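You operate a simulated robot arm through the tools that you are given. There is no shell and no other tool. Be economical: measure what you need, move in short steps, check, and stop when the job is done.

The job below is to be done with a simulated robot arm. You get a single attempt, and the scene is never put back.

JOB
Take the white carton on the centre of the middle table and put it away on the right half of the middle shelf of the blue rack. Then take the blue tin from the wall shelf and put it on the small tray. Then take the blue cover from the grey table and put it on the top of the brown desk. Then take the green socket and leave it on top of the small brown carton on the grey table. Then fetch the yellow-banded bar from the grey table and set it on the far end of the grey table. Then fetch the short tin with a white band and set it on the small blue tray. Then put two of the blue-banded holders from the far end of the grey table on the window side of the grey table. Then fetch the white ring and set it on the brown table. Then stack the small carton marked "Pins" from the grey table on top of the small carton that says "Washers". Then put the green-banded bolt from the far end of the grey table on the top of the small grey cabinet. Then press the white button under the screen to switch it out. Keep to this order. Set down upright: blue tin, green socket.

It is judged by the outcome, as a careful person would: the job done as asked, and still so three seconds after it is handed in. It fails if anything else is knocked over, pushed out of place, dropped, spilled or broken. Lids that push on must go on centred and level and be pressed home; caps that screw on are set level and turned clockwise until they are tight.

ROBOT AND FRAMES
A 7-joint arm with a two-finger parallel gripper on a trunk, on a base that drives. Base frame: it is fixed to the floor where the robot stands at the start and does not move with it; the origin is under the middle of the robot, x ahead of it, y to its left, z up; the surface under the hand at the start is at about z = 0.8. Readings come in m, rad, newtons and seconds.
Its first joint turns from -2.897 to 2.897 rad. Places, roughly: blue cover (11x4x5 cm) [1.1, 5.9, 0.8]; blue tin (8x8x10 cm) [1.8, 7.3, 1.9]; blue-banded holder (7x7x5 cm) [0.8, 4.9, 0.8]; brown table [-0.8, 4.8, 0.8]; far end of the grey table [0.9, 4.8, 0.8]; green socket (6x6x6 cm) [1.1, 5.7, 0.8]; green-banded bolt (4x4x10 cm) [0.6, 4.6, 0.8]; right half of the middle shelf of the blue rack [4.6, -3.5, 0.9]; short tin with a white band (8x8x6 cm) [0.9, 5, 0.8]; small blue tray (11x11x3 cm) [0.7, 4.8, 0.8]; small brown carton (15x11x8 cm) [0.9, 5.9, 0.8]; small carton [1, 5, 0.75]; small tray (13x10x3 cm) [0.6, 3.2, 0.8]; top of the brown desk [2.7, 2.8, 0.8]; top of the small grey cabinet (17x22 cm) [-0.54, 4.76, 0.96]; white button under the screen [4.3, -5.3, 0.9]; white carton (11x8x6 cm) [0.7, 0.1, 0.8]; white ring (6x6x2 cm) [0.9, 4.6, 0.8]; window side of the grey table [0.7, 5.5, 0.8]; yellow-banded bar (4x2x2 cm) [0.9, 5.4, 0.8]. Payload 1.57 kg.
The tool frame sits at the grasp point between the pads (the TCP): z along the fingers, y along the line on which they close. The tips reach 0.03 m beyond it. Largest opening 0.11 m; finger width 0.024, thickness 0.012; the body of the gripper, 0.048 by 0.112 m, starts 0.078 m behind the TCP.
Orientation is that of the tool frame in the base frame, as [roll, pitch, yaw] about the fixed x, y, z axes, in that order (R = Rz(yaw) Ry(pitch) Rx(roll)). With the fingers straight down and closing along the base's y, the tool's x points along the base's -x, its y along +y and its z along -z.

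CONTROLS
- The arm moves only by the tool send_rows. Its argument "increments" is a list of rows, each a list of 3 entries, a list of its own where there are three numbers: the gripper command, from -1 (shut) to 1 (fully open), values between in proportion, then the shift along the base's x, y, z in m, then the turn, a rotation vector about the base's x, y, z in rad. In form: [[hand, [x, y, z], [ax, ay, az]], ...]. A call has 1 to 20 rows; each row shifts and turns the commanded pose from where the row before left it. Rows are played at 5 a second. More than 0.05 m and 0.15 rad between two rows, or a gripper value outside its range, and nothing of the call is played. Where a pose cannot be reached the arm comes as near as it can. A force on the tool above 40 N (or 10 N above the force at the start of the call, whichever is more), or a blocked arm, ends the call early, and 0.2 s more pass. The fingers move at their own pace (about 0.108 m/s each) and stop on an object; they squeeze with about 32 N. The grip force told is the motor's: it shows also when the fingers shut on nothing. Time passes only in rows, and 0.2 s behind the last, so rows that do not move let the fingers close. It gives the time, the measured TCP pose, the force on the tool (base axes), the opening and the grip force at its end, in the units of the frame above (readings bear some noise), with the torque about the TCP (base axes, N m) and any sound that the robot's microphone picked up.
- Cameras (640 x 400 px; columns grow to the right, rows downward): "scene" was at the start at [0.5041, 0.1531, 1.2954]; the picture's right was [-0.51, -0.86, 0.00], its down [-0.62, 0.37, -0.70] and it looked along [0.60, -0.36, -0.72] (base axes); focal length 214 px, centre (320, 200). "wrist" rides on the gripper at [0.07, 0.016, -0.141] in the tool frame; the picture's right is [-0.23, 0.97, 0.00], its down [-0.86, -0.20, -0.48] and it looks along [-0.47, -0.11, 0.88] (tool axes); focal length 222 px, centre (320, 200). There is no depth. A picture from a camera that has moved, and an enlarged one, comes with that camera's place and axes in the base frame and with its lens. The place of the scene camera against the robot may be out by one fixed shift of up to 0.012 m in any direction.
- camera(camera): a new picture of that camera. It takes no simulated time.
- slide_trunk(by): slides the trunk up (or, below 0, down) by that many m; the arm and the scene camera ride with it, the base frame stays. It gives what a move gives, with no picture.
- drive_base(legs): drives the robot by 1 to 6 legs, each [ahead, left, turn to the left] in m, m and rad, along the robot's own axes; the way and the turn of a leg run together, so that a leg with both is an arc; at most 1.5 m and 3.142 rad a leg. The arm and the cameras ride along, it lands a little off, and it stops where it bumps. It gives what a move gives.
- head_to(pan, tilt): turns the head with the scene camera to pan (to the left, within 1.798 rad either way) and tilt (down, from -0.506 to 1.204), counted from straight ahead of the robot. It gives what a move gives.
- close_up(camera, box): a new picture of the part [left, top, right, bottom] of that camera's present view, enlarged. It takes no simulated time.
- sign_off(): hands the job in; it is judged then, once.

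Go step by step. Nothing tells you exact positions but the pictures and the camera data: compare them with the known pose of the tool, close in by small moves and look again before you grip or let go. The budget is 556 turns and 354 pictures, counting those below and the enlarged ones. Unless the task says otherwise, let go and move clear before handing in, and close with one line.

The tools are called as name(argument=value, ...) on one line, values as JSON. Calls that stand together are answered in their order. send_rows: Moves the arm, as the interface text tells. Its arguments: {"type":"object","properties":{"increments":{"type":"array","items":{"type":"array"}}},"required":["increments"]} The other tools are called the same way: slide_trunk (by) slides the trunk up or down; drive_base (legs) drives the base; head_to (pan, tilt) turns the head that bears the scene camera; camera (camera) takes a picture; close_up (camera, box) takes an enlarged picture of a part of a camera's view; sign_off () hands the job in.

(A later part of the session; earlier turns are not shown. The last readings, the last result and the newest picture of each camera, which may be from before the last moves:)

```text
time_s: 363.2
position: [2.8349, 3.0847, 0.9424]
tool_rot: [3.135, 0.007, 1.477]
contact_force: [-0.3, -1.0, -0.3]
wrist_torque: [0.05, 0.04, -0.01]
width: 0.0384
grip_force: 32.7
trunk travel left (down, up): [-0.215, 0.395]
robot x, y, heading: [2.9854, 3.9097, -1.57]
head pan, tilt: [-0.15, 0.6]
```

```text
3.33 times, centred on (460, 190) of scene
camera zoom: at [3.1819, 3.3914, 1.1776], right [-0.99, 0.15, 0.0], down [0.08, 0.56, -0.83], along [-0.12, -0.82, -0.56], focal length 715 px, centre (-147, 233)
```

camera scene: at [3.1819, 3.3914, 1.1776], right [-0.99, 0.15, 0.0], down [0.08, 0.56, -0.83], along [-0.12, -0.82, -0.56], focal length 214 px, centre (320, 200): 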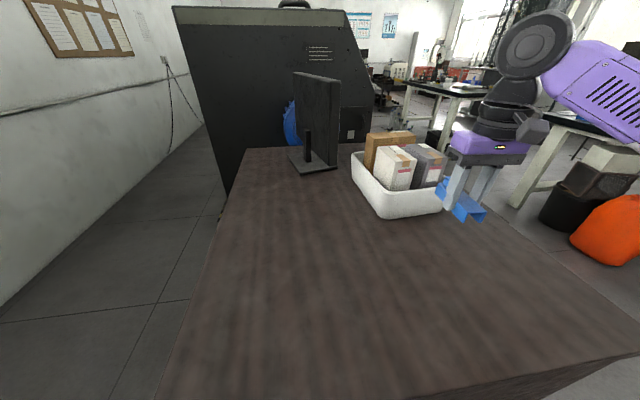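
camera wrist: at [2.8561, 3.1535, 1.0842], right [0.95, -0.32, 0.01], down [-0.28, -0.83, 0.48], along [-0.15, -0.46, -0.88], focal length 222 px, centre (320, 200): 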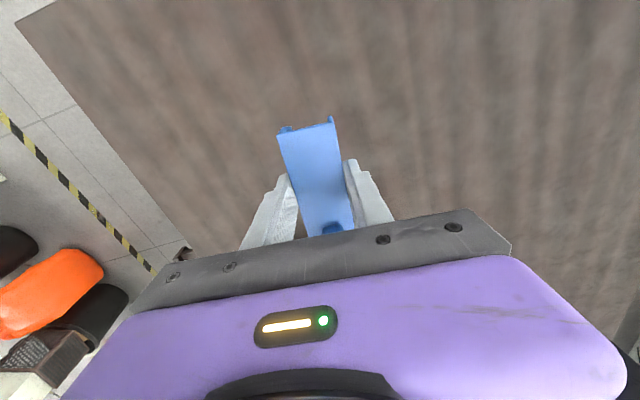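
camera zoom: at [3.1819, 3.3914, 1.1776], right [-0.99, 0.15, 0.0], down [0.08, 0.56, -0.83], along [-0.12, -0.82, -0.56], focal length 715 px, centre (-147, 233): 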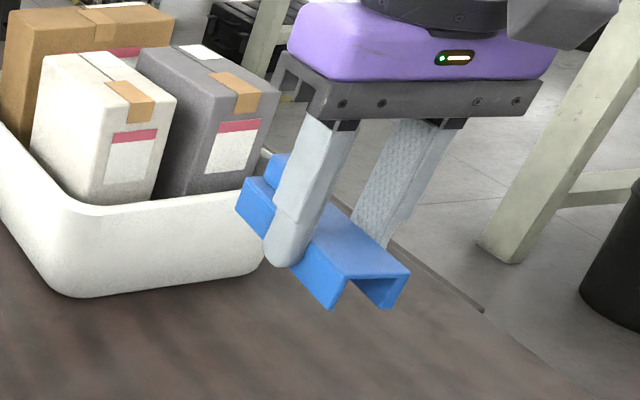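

A white tray lies just south, so I'll shift toward open desk surface (+x and north) and then lower.

send_rows(increments=[[-1, [0.045, 0.015, 0], [0, 0, 0]], [-1, [0.045, 0.015, 0], [0, 0, 0]], [-1, [0.02, 0.02, 0], [0, 0, 0]], [-1, [0, 0.01, -0.04], [0, 0, 0]], [-1, [0, 0, -0.02], [0, 0, 0]], [-1, [0, 0, 0], [0, 0, 0]]])

camera(camera="scene")

```text
time_s: 364.6
position: [2.9458, 3.1439, 0.8811]
tool_rot: [3.136, 0.007, 1.476]
contact_force: [-0.4, 0.3, -0.6]
wrist_torque: [0.0, -0.01, 0.0]
width: 0.0384
grip_force: 31.8
trunk travel left (down, up): [-0.215, 0.395]
robot x, y, heading: [2.9839, 3.9085, -1.571]
head pan, tilt: [-0.15, 0.6]
```

```text
258 pictures are left
camera scene: at [3.1819, 3.3914, 1.1776], right [-0.99, 0.15, 0.0], down [0.08, 0.56, -0.83], along [-0.12, -0.82, -0.56], focal length 214 px, centre (320, 200)
```

scene: 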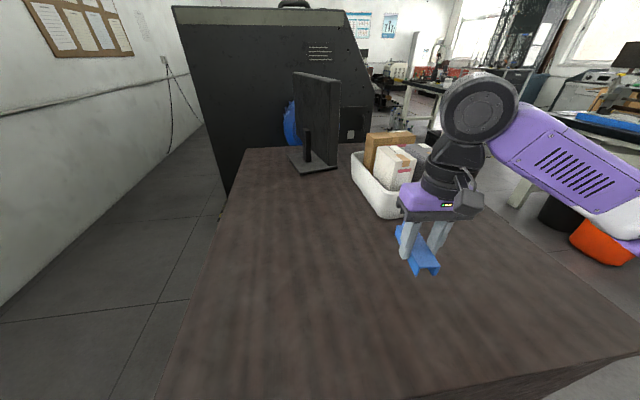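

Clear space. I'll lower until contact.

send_rows(increments=[[-1, [0, 0, -0.015], [0, 0, 0]], [-1, [0, 0, -0.015], [0, 0, 0]], [-1, [0, 0, -0.01], [0, 0, 0]], [-1, [0, 0, -0.01], [0, 0, 0]], [-1, [0, 0, -0.01], [0, 0, 0]], [-1, [0, 0, -0.01], [0, 0, 0]], [-1, [0, 0, -0.01], [0, 0, 0]], [-1, [0, 0, -0.01], [0, 0, 0]]])

```text
time_s: 366.4
position: [2.946, 3.1462, 0.7929]
tool_rot: [3.134, 0.008, 1.478]
contact_force: [-0.2, -0.9, -0.7]
wrist_torque: [0.01, 0.0, 0.02]
width: 0.0384
grip_force: 31.7
trunk travel left (down, up): [-0.215, 0.395]
robot x, y, heading: [2.9844, 3.9132, -1.57]
head pan, tilt: [-0.15, 0.6]
```

close_up(camera="scene", box=[360, 180, 500, 300])

send_rows(increments=[[-1, [0, 0, -0.006], [0, 0, 0]], [-1, [0, 0, -0.006], [0, 0, 0]], [-1, [0, 0, -0.006], [0, 0, 0]], [-1, [0, 0, 0], [0, 0, 0]]])

```text
3.33 times, centred on (430, 240) of scene
camera zoom: at [3.1819, 3.3914, 1.1777], right [-0.99, 0.15, 0.0], down [0.08, 0.56, -0.83], along [-0.12, -0.82, -0.56], focal length 715 px, centre (-47, 67)
```

zoom: 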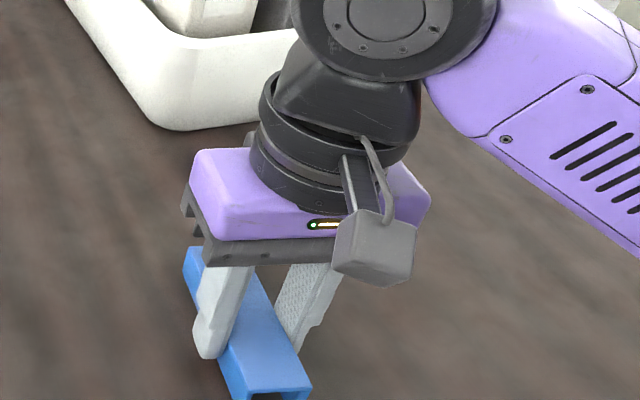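

```text
time_s: 367.2
position: [2.9446, 3.1452, 0.7796]
tool_rot: [3.133, 0.012, 1.477]
contact_force: [4.1, 4.0, 18.0]
wrist_torque: [0.39, 0.27, -0.24]
width: 0.0388
grip_force: 32.0
trunk travel left (down, up): [-0.215, 0.395]
robot x, y, heading: [2.9852, 3.9129, -1.571]
head pan, tilt: [-0.15, 0.6]
stopped in row 3: the force on the tool passed its limit at 44 N (the readings are from after the stop); the commanded pose is now the measured one
```

Contact with the desk. I'll relax, release and lift away.

send_rows(increments=[[-1, [0, 0, 0.004], [0, 0, 0]], [-0.2, [0, 0, 0], [0, 0, 0]], [0.3, [0, 0, 0], [0, 0, 0]], [0.3, [0, 0, 0], [0, 0, 0]], [0.3, [0, 0, 0.03], [0, 0, 0]], [0.3, [0, 0, 0.04], [0, 0, 0]], [0.3, [0, 0, 0.045], [0, 0, 0]], [0.3, [0, 0, 0.045], [0, 0, 0]]])

camera(camera="wrist")

```text
time_s: 369.0
position: [2.9425, 3.1437, 0.9439]
tool_rot: [3.133, 0.011, 1.475]
contact_force: [0.1, 0.1, -0.8]
wrist_torque: [0.07, 0.02, 0.0]
width: 0.0713
grip_force: 0.0
trunk travel left (down, up): [-0.215, 0.395]
robot x, y, heading: [2.9872, 3.9108, -1.572]
head pan, tilt: [-0.15, 0.6]
```

```text
256 pictures are left
camera wrist: at [2.9643, 3.2143, 1.0847], right [0.95, -0.32, 0.01], down [-0.28, -0.83, 0.49], along [-0.15, -0.46, -0.87], focal length 222 px, centre (320, 200)
```

wrist: 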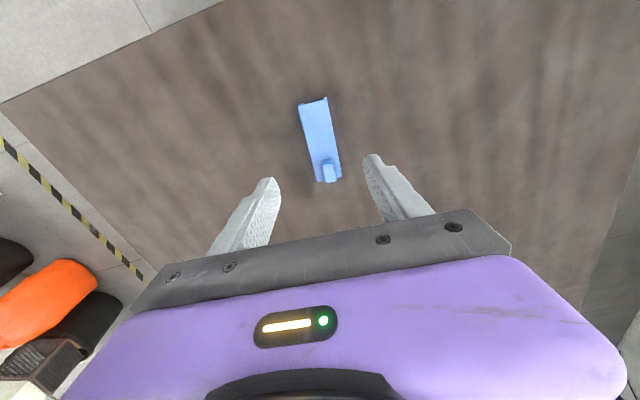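

The cover rests on the desk. I'll return to the grey table's east side for the green socket, this time a bit closer.

slide_trunk(by=0.3)

drive_base(legs=[[-0.8, 0, 0], [-1.04, -0.737, 0], [0, 0, -1.57], [0.43, 0, 0]])

camera(camera="wrist")

head_to(pan=0.0, tilt=0.9)

camera(camera="scene")

```text
time_s: 372.0
position: [2.9428, 3.1441, 1.2435]
tool_rot: [3.132, 0.012, 1.475]
contact_force: [0.1, 0.4, 0.8]
wrist_torque: [0.0, 0.02, -0.02]
width: 0.0716
grip_force: 0.0
trunk travel left (down, up): [-0.515, 0.095]
robot x, y, heading: [2.9859, 3.9111, -1.571]
head pan, tilt: [-0.15, 0.6]
```

```text
time_s: 388.4
position: [1.0537, 5.81, 1.2432]
tool_rot: [3.132, 0.012, -0.119]
contact_force: [0.1, -0.1, 0.4]
wrist_torque: [0.02, 0.02, 0.02]
width: 0.0717
grip_force: 0.0
trunk travel left (down, up): [-0.515, 0.095]
robot x, y, heading: [1.8187, 5.7465, 3.121]
head pan, tilt: [-0.15, 0.6]
```

```text
255 pictures are left
camera wrist: at [1.1227, 5.7873, 1.3846], right [-0.34, -0.94, 0.01], down [-0.82, 0.3, 0.49], along [-0.46, 0.16, -0.87], focal length 222 px, centre (320, 200)
```

wrist: 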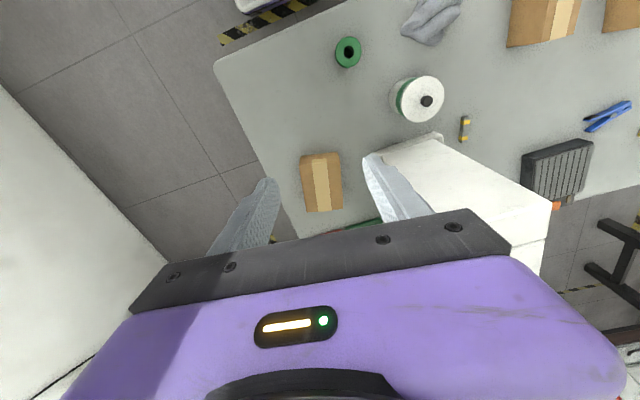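

```text
time_s: 389.2
position: [1.0535, 5.8113, 1.2449]
tool_rot: [3.131, 0.01, -0.118]
contact_force: [-0.3, -0.1, 0.0]
wrist_torque: [0.01, 0.0, 0.0]
width: 0.0712
grip_force: 0.0
trunk travel left (down, up): [-0.515, 0.095]
robot x, y, heading: [1.8193, 5.7449, 3.12]
head pan, tilt: [0.0, 0.901]
```

```text
254 pictures are left
camera scene: at [1.32, 5.5539, 1.4529], right [0.02, 1.0, 0.0], down [0.78, -0.02, -0.62], along [-0.62, 0.01, -0.78], focal length 214 px, centre (320, 200)
```

scene: 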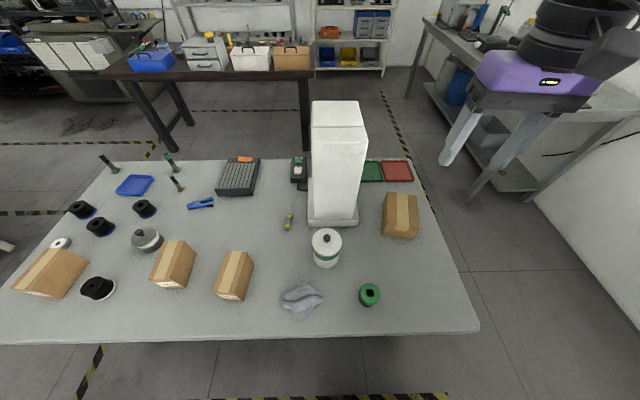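

The socket is near [1.148, 5.708] and the carton top near [0.89, 5.86]. I'll lower and move above the socket.

slide_trunk(by=-0.25)

send_rows(increments=[[0.8, [0.032, -0.034, 0], [0, 0, 0.03]], [0.8, [0.032, -0.034, 0], [0, 0, 0.03]], [0.8, [0.03, -0.034, 0], [0, 0, 0.03]], [0.8, [0, 0, 0], [0, 0, 0]]])

camera(camera="wrist")

```text
time_s: 391.8
position: [1.0542, 5.8097, 0.9932]
tool_rot: [3.134, 0.013, -0.119]
contact_force: [0.0, -0.8, 0.0]
wrist_torque: [0.01, 0.03, 0.01]
width: 0.0715
grip_force: 0.1
trunk travel left (down, up): [-0.265, 0.345]
robot x, y, heading: [1.8177, 5.7465, 3.119]
head pan, tilt: [0.0, 0.901]
```

```text
time_s: 392.8
position: [1.1483, 5.7081, 0.9929]
tool_rot: [3.133, 0.009, -0.028]
contact_force: [1.0, -0.1, 0.0]
wrist_torque: [0.02, -0.02, -0.02]
width: 0.0988
grip_force: 0.0
trunk travel left (down, up): [-0.265, 0.345]
robot x, y, heading: [1.8182, 5.7465, 3.116]
head pan, tilt: [0.0, 0.901]
```

```text
253 pictures are left
camera wrist: at [1.2192, 5.6922, 1.1338], right [-0.25, -0.97, 0.01], down [-0.84, 0.23, 0.49], along [-0.47, 0.11, -0.87], focal length 222 px, centre (320, 200)
```

wrist: 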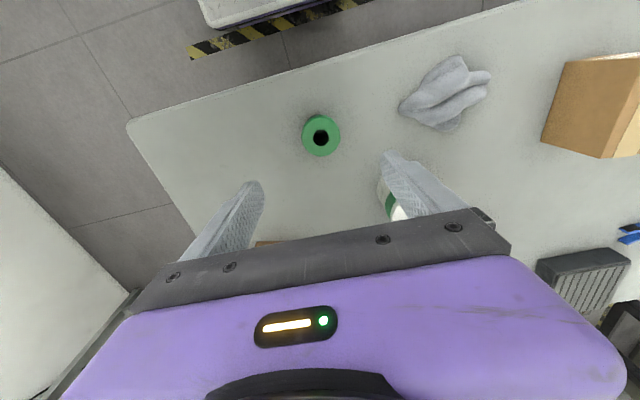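

Centred over the socket. I'll descend and grip it.

send_rows(increments=[[0.7, [0, 0, -0.045], [0, 0, 0]], [0.7, [0, 0, -0.045], [0, 0, 0]], [0.7, [0, 0, -0.045], [0, 0, 0]], [0.7, [0, -0.001, -0.035], [0, 0, 0]], [0.7, [0, 0, -0.02], [0, 0, 0]], [0.7, [0, 0, -0.01], [0, 0, 0]]])

camera(camera="wrist")

```text
time_s: 394.1
position: [1.1495, 5.706, 0.7941]
tool_rot: [3.133, 0.012, -0.031]
contact_force: [-0.5, -0.5, 0.7]
wrist_torque: [-0.05, 0.02, 0.01]
width: 0.0934
grip_force: 0.1
trunk travel left (down, up): [-0.265, 0.345]
robot x, y, heading: [1.8195, 5.7492, 3.119]
head pan, tilt: [0.0, 0.901]
```

```text
252 pictures are left
camera wrist: at [1.2192, 5.6906, 0.9356], right [-0.26, -0.97, 0.01], down [-0.84, 0.23, 0.49], along [-0.47, 0.12, -0.87], focal length 222 px, centre (320, 200)
```

wrist: 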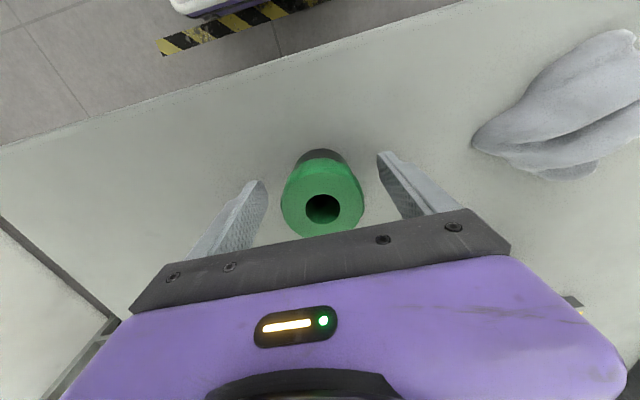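

send_rows(increments=[[0.2, [0, 0, 0], [0, 0, 0]], [-0.4, [0, 0, 0], [0, 0, 0]], [-1, [0, 0, 0], [0, 0, 0]], [-1, [0, 0, 0], [0, 0, 0]], [-1, [0, 0, 0.03], [0, 0, 0]], [-1, [0, 0, 0.045], [0, 0, 0]], [-1, [0, 0, 0.045], [0, 0, 0]], [-1, [0, 0, 0.045], [0, 0, 0]]])

camera(camera="wrist")

```text
time_s: 395.9
position: [1.1479, 5.7059, 0.9591]
tool_rot: [3.133, 0.01, -0.028]
contact_force: [-0.4, 0.3, -3.2]
wrist_torque: [-0.02, -0.08, 0.02]
width: 0.0565
grip_force: 32.0
trunk travel left (down, up): [-0.265, 0.345]
robot x, y, heading: [1.8168, 5.7484, 3.118]
head pan, tilt: [0.0, 0.901]
```

```text
251 pictures are left
camera wrist: at [1.2195, 5.6889, 1.0993], right [-0.25, -0.97, 0.01], down [-0.84, 0.23, 0.49], along [-0.47, 0.11, -0.87], focal length 222 px, centre (320, 200)
```

wrist: 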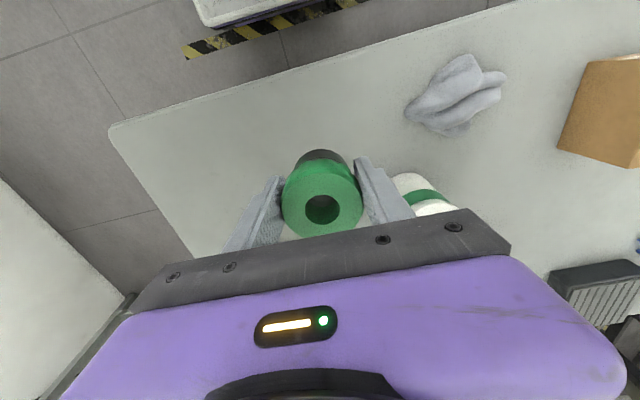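

The socket is held upright. I'll move it over the small brown carton.

send_rows(increments=[[-1, [-0.038, 0.022, 0.01], [0, 0, 0]], [-1, [-0.038, 0.022, 0.01], [0, 0, 0]], [-1, [-0.038, 0.022, 0], [0, 0, 0]], [-1, [-0.038, 0.022, 0], [0, 0, 0]], [-1, [-0.037, 0.022, 0], [0, 0, 0]], [-1, [-0.037, 0.022, 0], [0, 0, 0]], [-1, [-0.037, 0.022, 0], [0, 0, 0]], [-1, [0, 0, 0], [0, 0, 0]]])

camera(camera="wrist")

head_to(pan=-0.2, tilt=0.7)

camera(camera="scene")

```text
time_s: 397.8
position: [0.8833, 5.8631, 0.9787]
tool_rot: [3.134, 0.012, -0.028]
contact_force: [0.3, 0.1, -3.0]
wrist_torque: [0.0, -0.03, 0.02]
width: 0.0565
grip_force: 32.1
trunk travel left (down, up): [-0.265, 0.345]
robot x, y, heading: [1.8191, 5.7442, 3.119]
head pan, tilt: [0.0, 0.901]
```

```text
250 pictures are left
camera wrist: at [0.9544, 5.8458, 1.1194], right [-0.25, -0.97, 0.01], down [-0.84, 0.23, 0.49], along [-0.47, 0.11, -0.87], focal length 222 px, centre (320, 200)
```

wrist: 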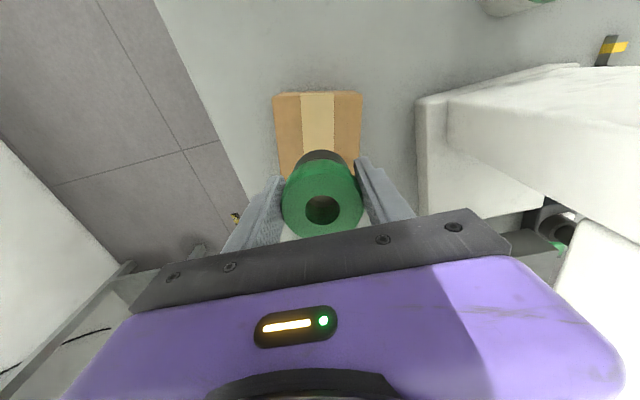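

```text
time_s: 398.5
position: [0.884, 5.8621, 0.9786]
tool_rot: [3.133, 0.011, -0.028]
contact_force: [1.0, -0.5, -3.0]
wrist_torque: [-0.03, -0.02, 0.0]
width: 0.0564
grip_force: 32.0
trunk travel left (down, up): [-0.265, 0.345]
robot x, y, heading: [1.8196, 5.7478, 3.121]
head pan, tilt: [-0.201, 0.7]
```

```text
249 pictures are left
camera scene: at [1.3126, 5.5709, 1.2189], right [0.22, 0.98, 0.0], down [0.63, -0.14, -0.76], along [-0.75, 0.17, -0.64], focal length 214 px, centre (320, 200)
```

scene: 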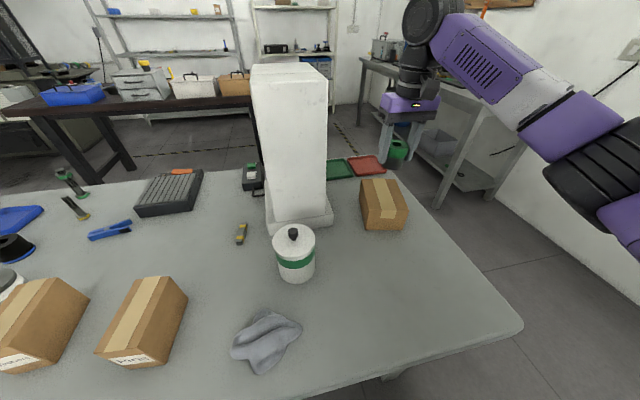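

The carton's top centre is about [0.868, 5.858]. I'll shift slightly and lower onto it.

send_rows(increments=[[-1, [-0.014, -0.003, -0.03], [0, 0, 0]], [-1, [0, 0, -0.03], [0, 0, 0]], [-1, [0, 0, -0.02], [0, 0, 0]], [-1, [0, 0, 0], [0, 0, 0]]])

close_up(camera="scene", box=[310, 100, 470, 240])

camera(camera="wrist")

```text
time_s: 399.5
position: [0.8732, 5.8588, 0.8976]
tool_rot: [3.132, 0.011, -0.028]
contact_force: [0.3, 0.0, -2.9]
wrist_torque: [-0.03, -0.03, 0.01]
width: 0.0565
grip_force: 31.7
trunk travel left (down, up): [-0.265, 0.345]
robot x, y, heading: [1.8189, 5.7497, 3.122]
head pan, tilt: [-0.201, 0.7]
```

```text
2.86 times, centred on (390, 170) of scene
camera zoom: at [1.3127, 5.5709, 1.219], right [0.22, 0.97, 0.0], down [0.63, -0.14, -0.76], along [-0.75, 0.17, -0.64], focal length 613 px, centre (120, 286)
```

zoom: 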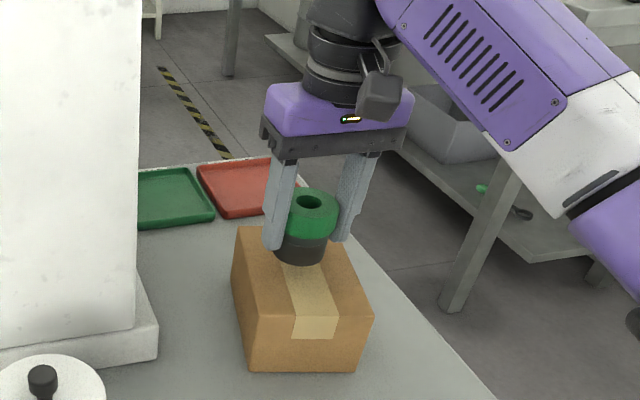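

```text
247 pictures are left
camera wrist: at [0.9427, 5.8418, 1.0379], right [-0.25, -0.97, 0.01], down [-0.84, 0.23, 0.49], along [-0.47, 0.11, -0.87], focal length 222 px, centre (320, 200)
```

wrist: 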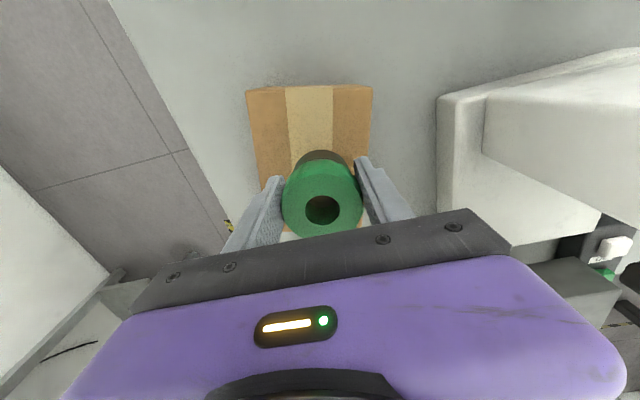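

send_rows(increments=[[-1, [-0.008, -0.002, -0.012], [0, 0, 0]], [-1, [0, 0, -0.006], [0, 0, 0]], [-1, [0, 0, -0.005], [0, 0, 0]], [-1, [0, 0, -0.005], [0, 0, 0]], [-1, [0, 0, 0], [0, 0, 0]]])

close_up(camera="scene", box=[310, 100, 470, 240])

```text
time_s: 400.7
position: [0.8617, 5.8557, 0.8726]
tool_rot: [3.134, 0.016, -0.028]
contact_force: [0.9, 2.4, 21.8]
wrist_torque: [0.27, 0.21, -0.35]
width: 0.0555
grip_force: 32.7
trunk travel left (down, up): [-0.265, 0.345]
robot x, y, heading: [1.8179, 5.7489, 3.122]
head pan, tilt: [-0.201, 0.7]
```

```text
2.86 times, centred on (390, 170) of scene
camera zoom: at [1.3134, 5.571, 1.2196], right [0.22, 0.97, 0.0], down [0.63, -0.14, -0.77], along [-0.75, 0.17, -0.64], focal length 613 px, centre (120, 286)
```

zoom: 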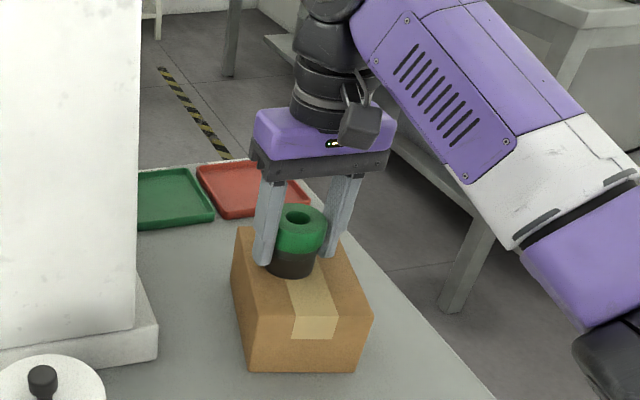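

The socket is standing on the carton. I'll relax, release and lift straight up.

send_rows(increments=[[-1, [0, 0, 0.004], [0, 0, 0]], [-0.5, [0, 0, 0], [0, 0, 0]], [0.1, [0, 0, 0], [0, 0, 0]], [0.7, [0, 0, 0], [0, 0, 0]], [0.7, [0, 0, 0], [0, 0, 0]], [0.7, [0, 0, 0.03], [0, 0, 0]], [0.7, [0, 0, 0.04], [0, 0, 0]], [0.7, [0, 0, 0.045], [0, 0, 0]], [0.7, [0, 0, 0.045], [0, 0, 0]]])

close_up(camera="scene", box=[310, 100, 470, 240])

```text
time_s: 402.7
position: [0.8626, 5.8557, 1.0335]
tool_rot: [3.133, 0.01, -0.028]
contact_force: [0.1, 0.2, -0.8]
wrist_torque: [-0.01, -0.01, 0.01]
width: 0.0935
grip_force: 0.0
trunk travel left (down, up): [-0.265, 0.345]
robot x, y, heading: [1.8202, 5.7495, 3.118]
head pan, tilt: [-0.201, 0.7]
```

```text
2.86 times, centred on (390, 170) of scene
camera zoom: at [1.3124, 5.5711, 1.2188], right [0.22, 0.97, 0.0], down [0.63, -0.14, -0.76], along [-0.75, 0.17, -0.64], focal length 613 px, centre (120, 286)
```

zoom: 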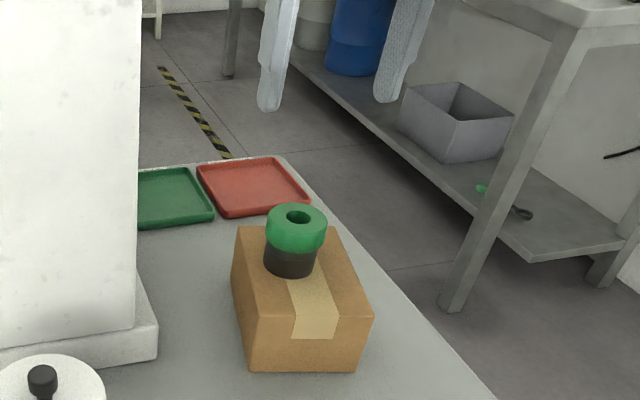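

The socket is on the carton. Next is the yellow-banded bar near [0.87, 5.44], right beside the white tower. I'll raise above the tower and shift the base south.

slide_trunk(by=0.3)

drive_base(legs=[[0, 0.5, 0.02]])

head_to(pan=0.0, tilt=0.8)

camera(camera="scene")

camera(camera="wrist")

```text
time_s: 405.7
position: [0.8625, 5.8549, 1.3345]
tool_rot: [3.133, 0.011, -0.027]
contact_force: [0.1, -0.4, -0.1]
wrist_torque: [-0.01, -0.01, 0.03]
width: 0.0931
grip_force: 0.1
trunk travel left (down, up): [-0.565, 0.045]
robot x, y, heading: [1.8188, 5.7475, 3.122]
head pan, tilt: [-0.201, 0.7]
```

```text
time_s: 408.6
position: [0.8544, 5.3334, 1.3348]
tool_rot: [3.134, 0.011, -0.008]
contact_force: [-1.0, -0.3, -0.2]
wrist_torque: [-0.04, 0.0, -0.03]
width: 0.0937
grip_force: 0.0
trunk travel left (down, up): [-0.565, 0.045]
robot x, y, heading: [1.8113, 5.2465, 3.146]
head pan, tilt: [-0.201, 0.7]
```

```text
time_s: 409.4
position: [0.8538, 5.3338, 1.3345]
tool_rot: [3.132, 0.009, -0.008]
contact_force: [0.8, -0.5, 0.3]
wrist_torque: [-0.07, -0.02, 0.01]
width: 0.0934
grip_force: 0.0
trunk travel left (down, up): [-0.565, 0.045]
robot x, y, heading: [1.8127, 5.2438, 3.14]
head pan, tilt: [0.0, 0.799]
```

```text
244 pictures are left
camera scene: at [1.3126, 5.0413, 1.5108], right [0.0, 1.0, 0.0], down [0.72, 0.0, -0.7], along [-0.7, 0.0, -0.72], focal length 214 px, centre (320, 200)
```

scene: 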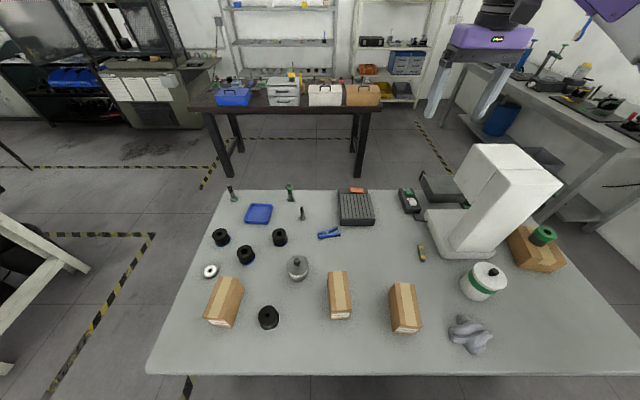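

```text
243 pictures are left
camera wrist: at [0.9252, 5.318, 1.4757], right [-0.23, -0.97, 0.01], down [-0.85, 0.21, 0.49], along [-0.48, 0.1, -0.87], focal length 222 px, centre (320, 200)
```

wrist: 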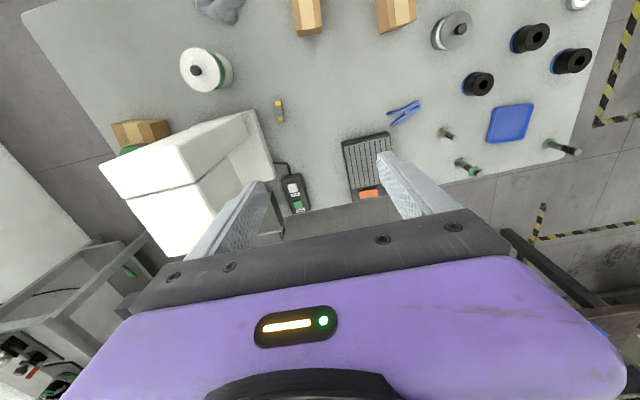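

I've mapped all the items. I'll take a closer look at the bar's orientation.

close_up(camera="wrist", box=[220, 70, 340, 150])

close_up(camera="scene", box=[370, 180, 500, 280])

close_up(camera="scene", box=[180, 170, 340, 340])

```text
5.00 times, centred on (280, 110) of wrist
camera zoom: at [0.9252, 5.318, 1.4757], right [-0.23, -0.97, 0.01], down [-0.85, 0.21, 0.49], along [-0.48, 0.1, -0.87], focal length 1111 px, centre (520, 650)
```

zoom: 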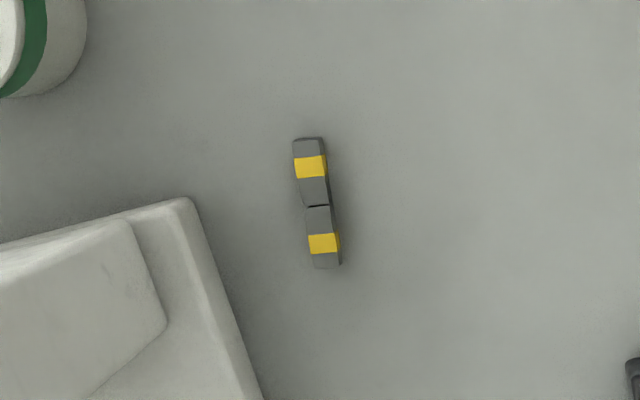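

```text
4.00 times, centred on (435, 230) of scene
camera zoom: at [1.3126, 5.0413, 1.5108], right [0.0, 1.0, 0.0], down [0.72, 0.0, -0.7], along [-0.7, 0.0, -0.72], focal length 858 px, centre (-140, 80)
```

zoom: 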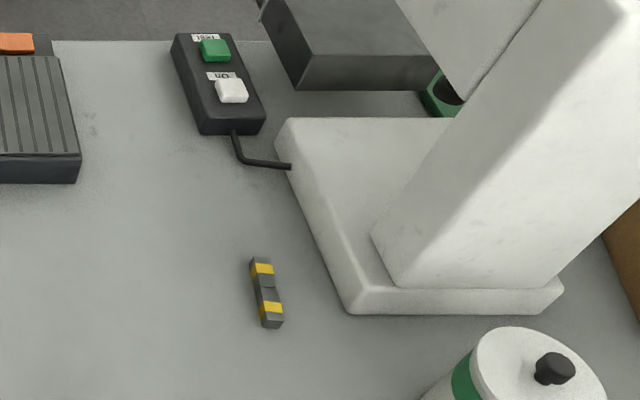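

```text
2.35 times, centred on (260, 255) of scene
camera zoom: at [1.3126, 5.0413, 1.5108], right [0.0, 1.0, 0.0], down [0.72, 0.0, -0.7], along [-0.7, 0.0, -0.72], focal length 505 px, centre (461, 71)
```

zoom: 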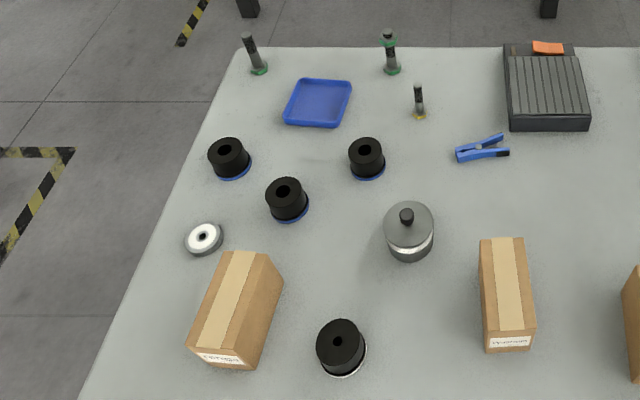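

There are two 4 cm bars lying end to end; the one nearest the listed spot is the eastern one at about [0.88, 5.443]. I'll shift the base and position above it, keeping clear of the column.

drive_base(legs=[[0.12, -0.1, 0]])

send_rows(increments=[[0, [0.049, 0, 0], [0, 0, 0]], [0, [0.049, 0, 0], [0, 0, 0]], [0, [0.045, 0, 0], [0, 0, 0]], [0, [0, 0, 0], [0, 0, 0]]])

slide_trunk(by=-0.3)

camera(camera="wrist")

```text
time_s: 410.8
position: [0.7347, 5.4306, 1.3343]
tool_rot: [3.133, 0.013, -0.006]
contact_force: [-0.1, 0.1, -0.1]
wrist_torque: [0.0, 0.0, 0.02]
width: 0.0934
grip_force: 0.0
trunk travel left (down, up): [-0.565, 0.045]
robot x, y, heading: [1.6931, 5.3473, 3.139]
head pan, tilt: [0.0, 0.799]
```

```text
time_s: 411.8
position: [0.8797, 5.4317, 1.3355]
tool_rot: [3.132, 0.009, -0.006]
contact_force: [0.7, -0.6, -0.4]
wrist_torque: [-0.01, -0.04, -0.02]
width: 0.055
grip_force: 0.0
trunk travel left (down, up): [-0.565, 0.045]
robot x, y, heading: [1.6944, 5.3415, 3.137]
head pan, tilt: [0.0, 0.799]
```

```text
time_s: 414.8
position: [0.8775, 5.4306, 1.0351]
tool_rot: [3.135, 0.009, -0.005]
contact_force: [0.1, -0.3, -0.4]
wrist_torque: [-0.01, 0.02, 0.01]
width: 0.055
grip_force: 0.0
trunk travel left (down, up): [-0.265, 0.345]
robot x, y, heading: [1.6939, 5.3417, 3.137]
head pan, tilt: [0.0, 0.799]
```

```text
239 pictures are left
camera wrist: at [0.9487, 5.4165, 1.1753], right [-0.23, -0.97, 0.01], down [-0.85, 0.21, 0.49], along [-0.48, 0.1, -0.87], focal length 222 px, centre (320, 200)
```

wrist: 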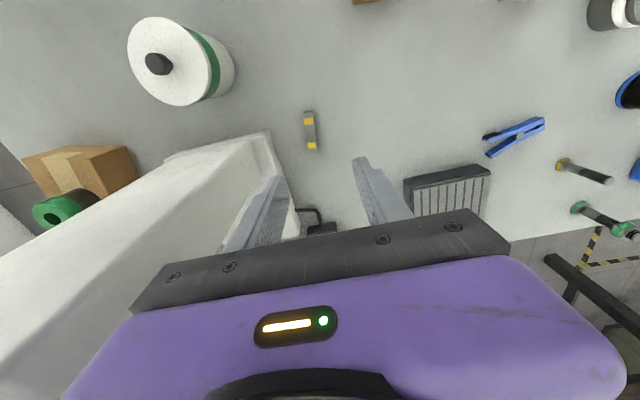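

close_up(camera="wrist", box=[270, 90, 350, 170])

```text
5.00 times, centred on (310, 130) of wrist
camera zoom: at [0.9487, 5.4165, 1.1753], right [-0.23, -0.97, 0.01], down [-0.85, 0.21, 0.49], along [-0.48, 0.1, -0.87], focal length 1111 px, centre (370, 550)
```

zoom: 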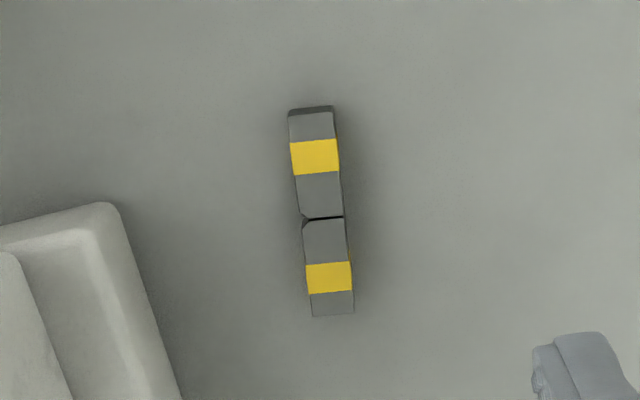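

I'll align with the eastern bar (yaw -0.12) and descend, staying off the neighbouring bar.

send_rows(increments=[[0, [0.006, 0.014, 0], [0, 0, -0.115]], [0, [0, 0, -0.045], [0, 0, 0]], [0, [0, 0, -0.045], [0, 0, 0]], [0, [0, 0, -0.045], [0, 0, 0]], [0, [0, 0, -0.045], [0, 0, 0]], [0, [0, 0, 0], [0, 0, 0]]])

camera(camera="wrist")

```text
time_s: 416.1
position: [0.8818, 5.4461, 0.8555]
tool_rot: [3.134, 0.012, -0.122]
contact_force: [0.4, 0.3, -1.1]
wrist_torque: [0.0, 0.01, -0.01]
width: 0.0551
grip_force: 0.1
trunk travel left (down, up): [-0.265, 0.345]
robot x, y, heading: [1.6945, 5.3463, 3.137]
head pan, tilt: [0.0, 0.799]
```

```text
237 pictures are left
camera wrist: at [0.9517, 5.4221, 0.9962], right [-0.34, -0.94, 0.01], down [-0.82, 0.3, 0.49], along [-0.46, 0.16, -0.87], focal length 222 px, centre (320, 200)
```

wrist: 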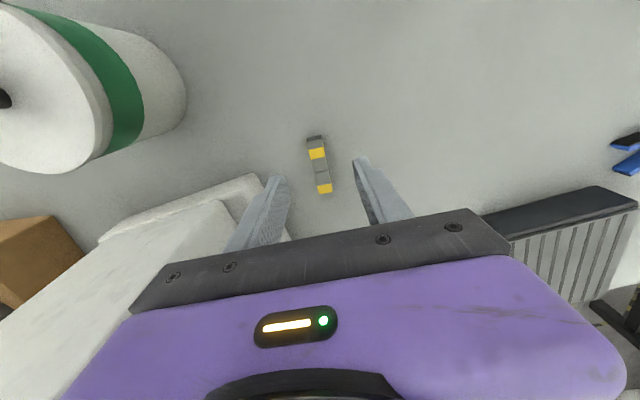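

send_rows(increments=[[0, [0.004, 0.001, -0.035], [0, 0, 0]], [0, [0, 0, -0.022], [0, 0, 0]], [0, [0, 0, -0.01], [0, 0, 0]], [0, [0, 0, 0], [0, 0, 0]]])

close_up(camera="wrist", box=[220, 100, 420, 250])

```text
time_s: 417.1
position: [0.8873, 5.4461, 0.7873]
tool_rot: [3.133, 0.01, -0.122]
contact_force: [0.5, -0.2, 0.3]
wrist_torque: [0.01, -0.01, 0.01]
width: 0.0552
grip_force: 0.1
trunk travel left (down, up): [-0.265, 0.345]
robot x, y, heading: [1.693, 5.3485, 3.141]
head pan, tilt: [0.0, 0.799]
```

```text
2.67 times, centred on (320, 175) of wrist
camera zoom: at [0.9561, 5.4239, 0.9278], right [-0.34, -0.94, 0.01], down [-0.82, 0.3, 0.49], along [-0.46, 0.16, -0.87], focal length 592 px, centre (320, 267)
```

zoom: 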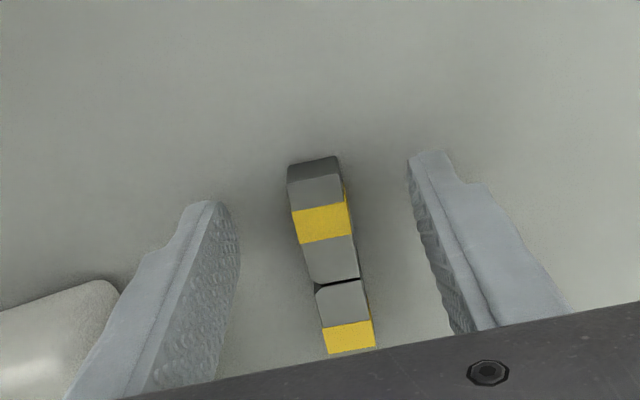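

send_rows(increments=[[-0.2, [0, 0, -0.004], [0, 0, 0]], [-0.5, [0, 0, 0], [0, 0, 0]], [-1, [0, 0, 0], [0, 0, 0]], [-1, [0, 0, 0], [0, 0, 0]], [-1, [0, 0, 0.015], [0, 0, 0]], [-1, [0, 0, 0.02], [0, 0, 0]]])

close_up(camera="wrist", box=[220, 100, 420, 250])

```text
time_s: 418.6
position: [0.8875, 5.4465, 0.8176]
tool_rot: [3.134, 0.011, -0.121]
contact_force: [-0.1, 0.0, -1.3]
wrist_torque: [0.01, -0.04, 0.01]
width: 0.0154
grip_force: 30.7
trunk travel left (down, up): [-0.265, 0.345]
robot x, y, heading: [1.6974, 5.3428, 3.148]
head pan, tilt: [0.0, 0.799]
```

```text
2.67 times, centred on (320, 175) of wrist
camera zoom: at [0.9557, 5.4238, 0.9593], right [-0.34, -0.94, 0.01], down [-0.82, 0.3, 0.49], along [-0.46, 0.16, -0.87], focal length 592 px, centre (320, 267)
```

zoom: 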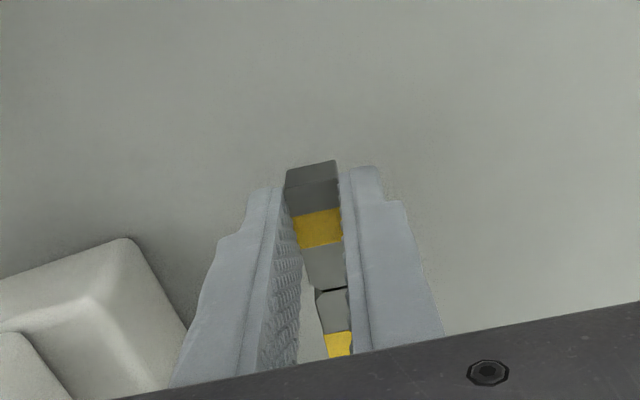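

The neighbouring bar may have come up with it. I'll raise a bit more and check from both cameras.

send_rows(increments=[[-1, [0, 0, 0.04], [0, 0, 0]], [-1, [0, 0, 0.04], [0, 0, 0]], [-1, [0, 0, 0], [0, 0, 0]]])

close_up(camera="wrist", box=[220, 100, 420, 250])

head_to(pan=-0.25, tilt=0.6)

camera(camera="scene")

```text
time_s: 419.4
position: [0.887, 5.4469, 0.8991]
tool_rot: [3.133, 0.011, -0.123]
contact_force: [0.0, 0.1, -1.8]
wrist_torque: [-0.04, -0.04, -0.01]
width: 0.015
grip_force: 30.9
trunk travel left (down, up): [-0.265, 0.345]
robot x, y, heading: [1.6973, 5.3456, 3.137]
head pan, tilt: [0.0, 0.799]
```

```text
2.67 times, centred on (320, 175) of wrist
camera zoom: at [0.9559, 5.4237, 1.0406], right [-0.34, -0.94, 0.01], down [-0.82, 0.31, 0.49], along [-0.46, 0.16, -0.87], focal length 592 px, centre (320, 267)
```

zoom: 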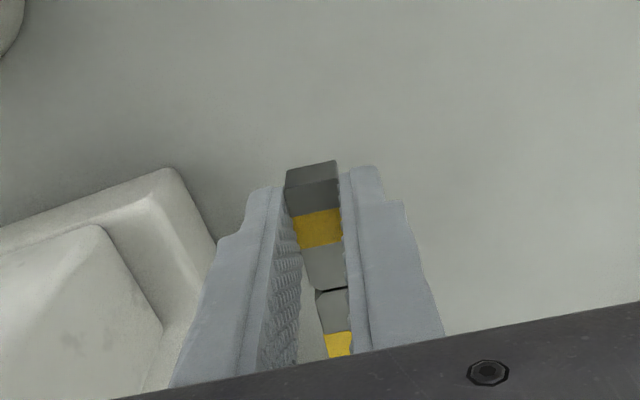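

```text
time_s: 420.1
position: [0.8873, 5.4478, 0.8996]
tool_rot: [3.133, 0.01, -0.123]
contact_force: [0.6, -0.4, -1.6]
wrist_torque: [-0.01, -0.02, 0.0]
width: 0.0151
grip_force: 31.1
trunk travel left (down, up): [-0.265, 0.345]
robot x, y, heading: [1.6961, 5.344, 3.137]
head pan, tilt: [-0.25, 0.6]
```

```text
233 pictures are left
camera scene: at [1.189, 5.1613, 1.2276], right [0.25, 0.97, 0.0], down [0.55, -0.14, -0.82], along [-0.8, 0.2, -0.57], focal length 214 px, centre (320, 200)
```

scene: 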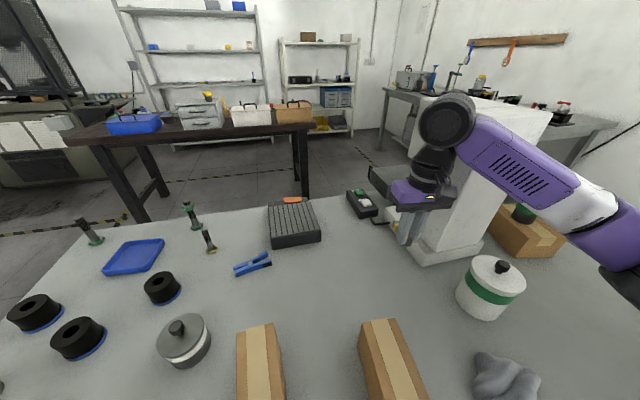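

The bar turns out to be two segments joined end to end (they lift as one), so I'll carry it as a single piece. I'll raise it and shift the base south to the far end.

send_rows(increments=[[-1, [0, 0, 0.045], [0, 0, 0]], [-1, [0, 0, 0.045], [0, 0, 0]], [-1, [0, 0, 0.045], [0, 0, 0]], [-1, [0, 0, 0], [0, 0, 0]]])

drive_base(legs=[[0.03, 0.84, 0]])

camera(camera="wrist")

head_to(pan=0.0, tilt=0.8)

camera(camera="scene")

```text
time_s: 421.1
position: [0.8887, 5.4472, 1.0328]
tool_rot: [3.133, 0.011, -0.12]
contact_force: [0.1, 0.6, -1.1]
wrist_torque: [0.0, -0.04, 0.0]
width: 0.0152
grip_force: 30.9
trunk travel left (down, up): [-0.265, 0.345]
robot x, y, heading: [1.6924, 5.3395, 3.139]
head pan, tilt: [-0.25, 0.6]
```

```text
time_s: 425.6
position: [0.8614, 4.5866, 1.0323]
tool_rot: [3.132, 0.012, -0.111]
contact_force: [0.5, 0.1, -1.0]
wrist_torque: [-0.02, -0.03, -0.01]
width: 0.0151
grip_force: 30.9
trunk travel left (down, up): [-0.265, 0.345]
robot x, y, heading: [1.6638, 4.4868, -3.13]
head pan, tilt: [-0.25, 0.6]
```

```text
232 pictures are left
camera wrist: at [0.929, 4.5631, 1.173], right [-0.33, -0.94, 0.01], down [-0.82, 0.3, 0.49], along [-0.46, 0.15, -0.87], focal length 222 px, centre (320, 200)
```

wrist: 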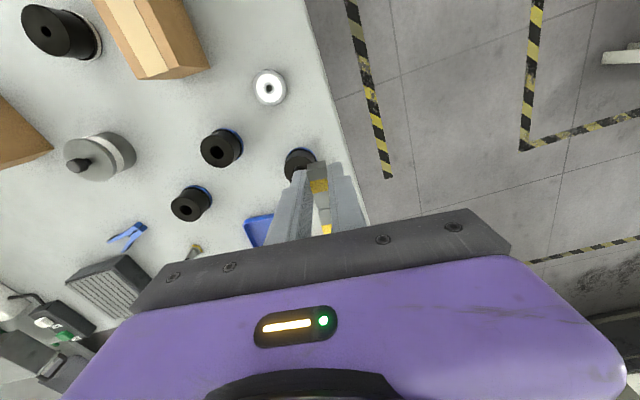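

```text
time_s: 426.4
position: [0.8591, 4.5856, 1.0332]
tool_rot: [3.134, 0.011, -0.111]
contact_force: [0.7, -1.0, -0.9]
wrist_torque: [0.0, -0.03, 0.04]
width: 0.0151
grip_force: 30.7
trunk travel left (down, up): [-0.265, 0.345]
robot x, y, heading: [1.6646, 4.4943, -3.127]
head pan, tilt: [0.0, 0.799]
```

```text
231 pictures are left
camera scene: at [1.1685, 4.2806, 1.2108], right [-0.01, 1.0, 0.0], down [0.72, 0.01, -0.7], along [-0.7, -0.01, -0.72], focal length 214 px, centre (320, 200)
```

scene: 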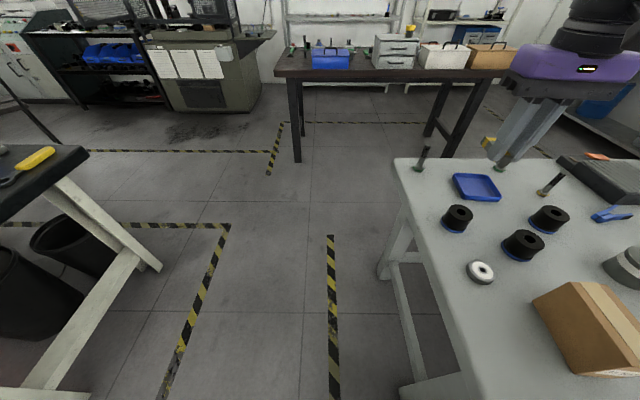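

The far-end spot around [0.70, 4.61] is free, between the bolt, tray and holder. I'll move over it and lower.

send_rows(increments=[[-1, [-0.045, 0.007, 0], [0, 0, 0]], [-1, [-0.045, 0.007, 0], [0, 0, 0]], [-1, [-0.045, 0.007, 0], [0, 0, 0]], [-1, [0, 0, -0.045], [0, 0, 0]], [-1, [0, 0, -0.045], [0, 0, 0]], [-1, [0, 0, -0.04], [0, 0, 0]], [-1, [0, 0, 0], [0, 0, 0]]])

camera(camera="wrist")

close_up(camera="scene", box=[380, 80, 620, 260])

```text
time_s: 428.0
position: [0.7246, 4.6073, 0.8999]
tool_rot: [3.133, 0.012, -0.111]
contact_force: [0.9, 0.6, -0.8]
wrist_torque: [0.03, 0.01, -0.01]
width: 0.0149
grip_force: 30.7
trunk travel left (down, up): [-0.265, 0.345]
robot x, y, heading: [1.6673, 4.492, -3.134]
head pan, tilt: [0.0, 0.799]
```

```text
230 pictures are left
camera wrist: at [0.7935, 4.5848, 1.0417], right [-0.33, -0.94, 0.01], down [-0.82, 0.3, 0.49], along [-0.46, 0.15, -0.87], focal length 222 px, centre (320, 200)
```

wrist: 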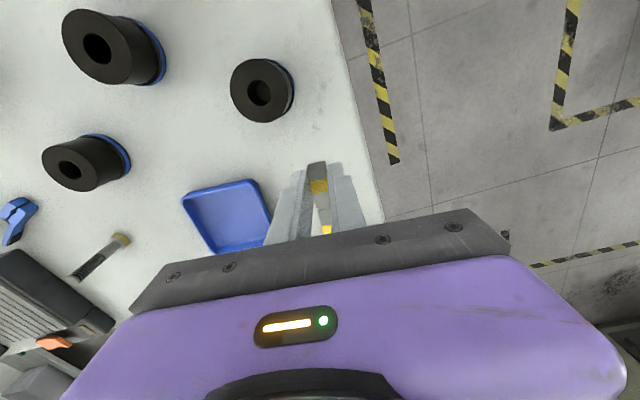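

```text
2.22 times, centred on (500, 170) of scene
camera zoom: at [1.1686, 4.2805, 1.2108], right [-0.01, 1.0, 0.0], down [0.72, 0.01, -0.7], along [-0.7, -0.01, -0.72], focal length 477 px, centre (-80, 267)
```

zoom: 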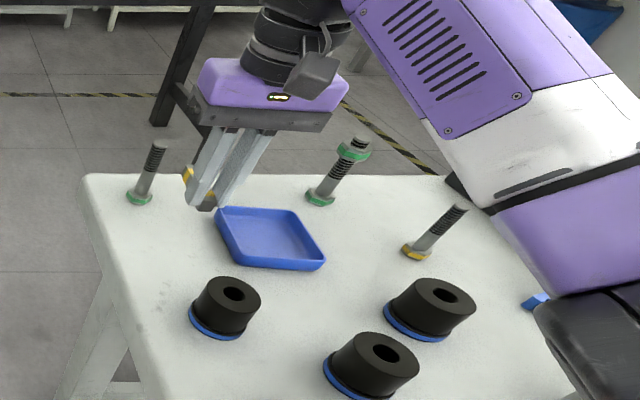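

send_rows(increments=[[-1, [0, 0, -0.045], [0, 0, 0]], [-1, [0, 0, -0.045], [0, 0, 0]], [-1, [0, 0, -0.015], [0, 0, 0]], [-1, [0, 0, -0.006], [0, 0, 0]], [-1, [0, 0, -0.004], [0, 0, 0]], [-1, [0, 0, 0], [0, 0, 0]]])

camera(camera="wrist")

```text
time_s: 429.4
position: [0.7245, 4.6064, 0.7863]
tool_rot: [3.132, 0.009, -0.113]
contact_force: [0.2, -0.3, -1.5]
wrist_torque: [-0.04, -0.04, 0.03]
width: 0.0149
grip_force: 31.1
trunk travel left (down, up): [-0.265, 0.345]
robot x, y, heading: [1.6663, 4.4874, -3.132]
head pan, tilt: [0.0, 0.799]
```

```text
228 pictures are left
camera wrist: at [0.7936, 4.5845, 0.9274], right [-0.33, -0.94, 0.01], down [-0.82, 0.3, 0.49], along [-0.46, 0.15, -0.87], focal length 222 px, centre (320, 200)
```

wrist: 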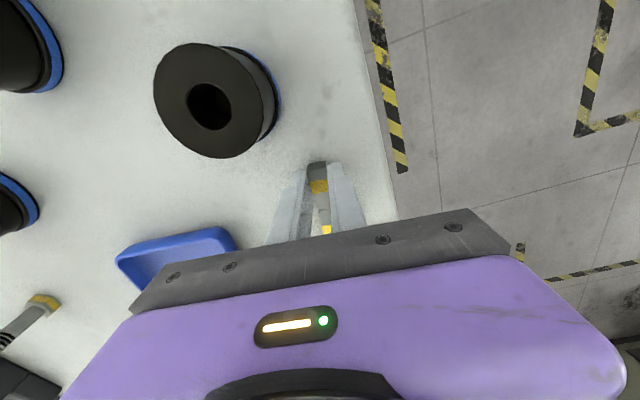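

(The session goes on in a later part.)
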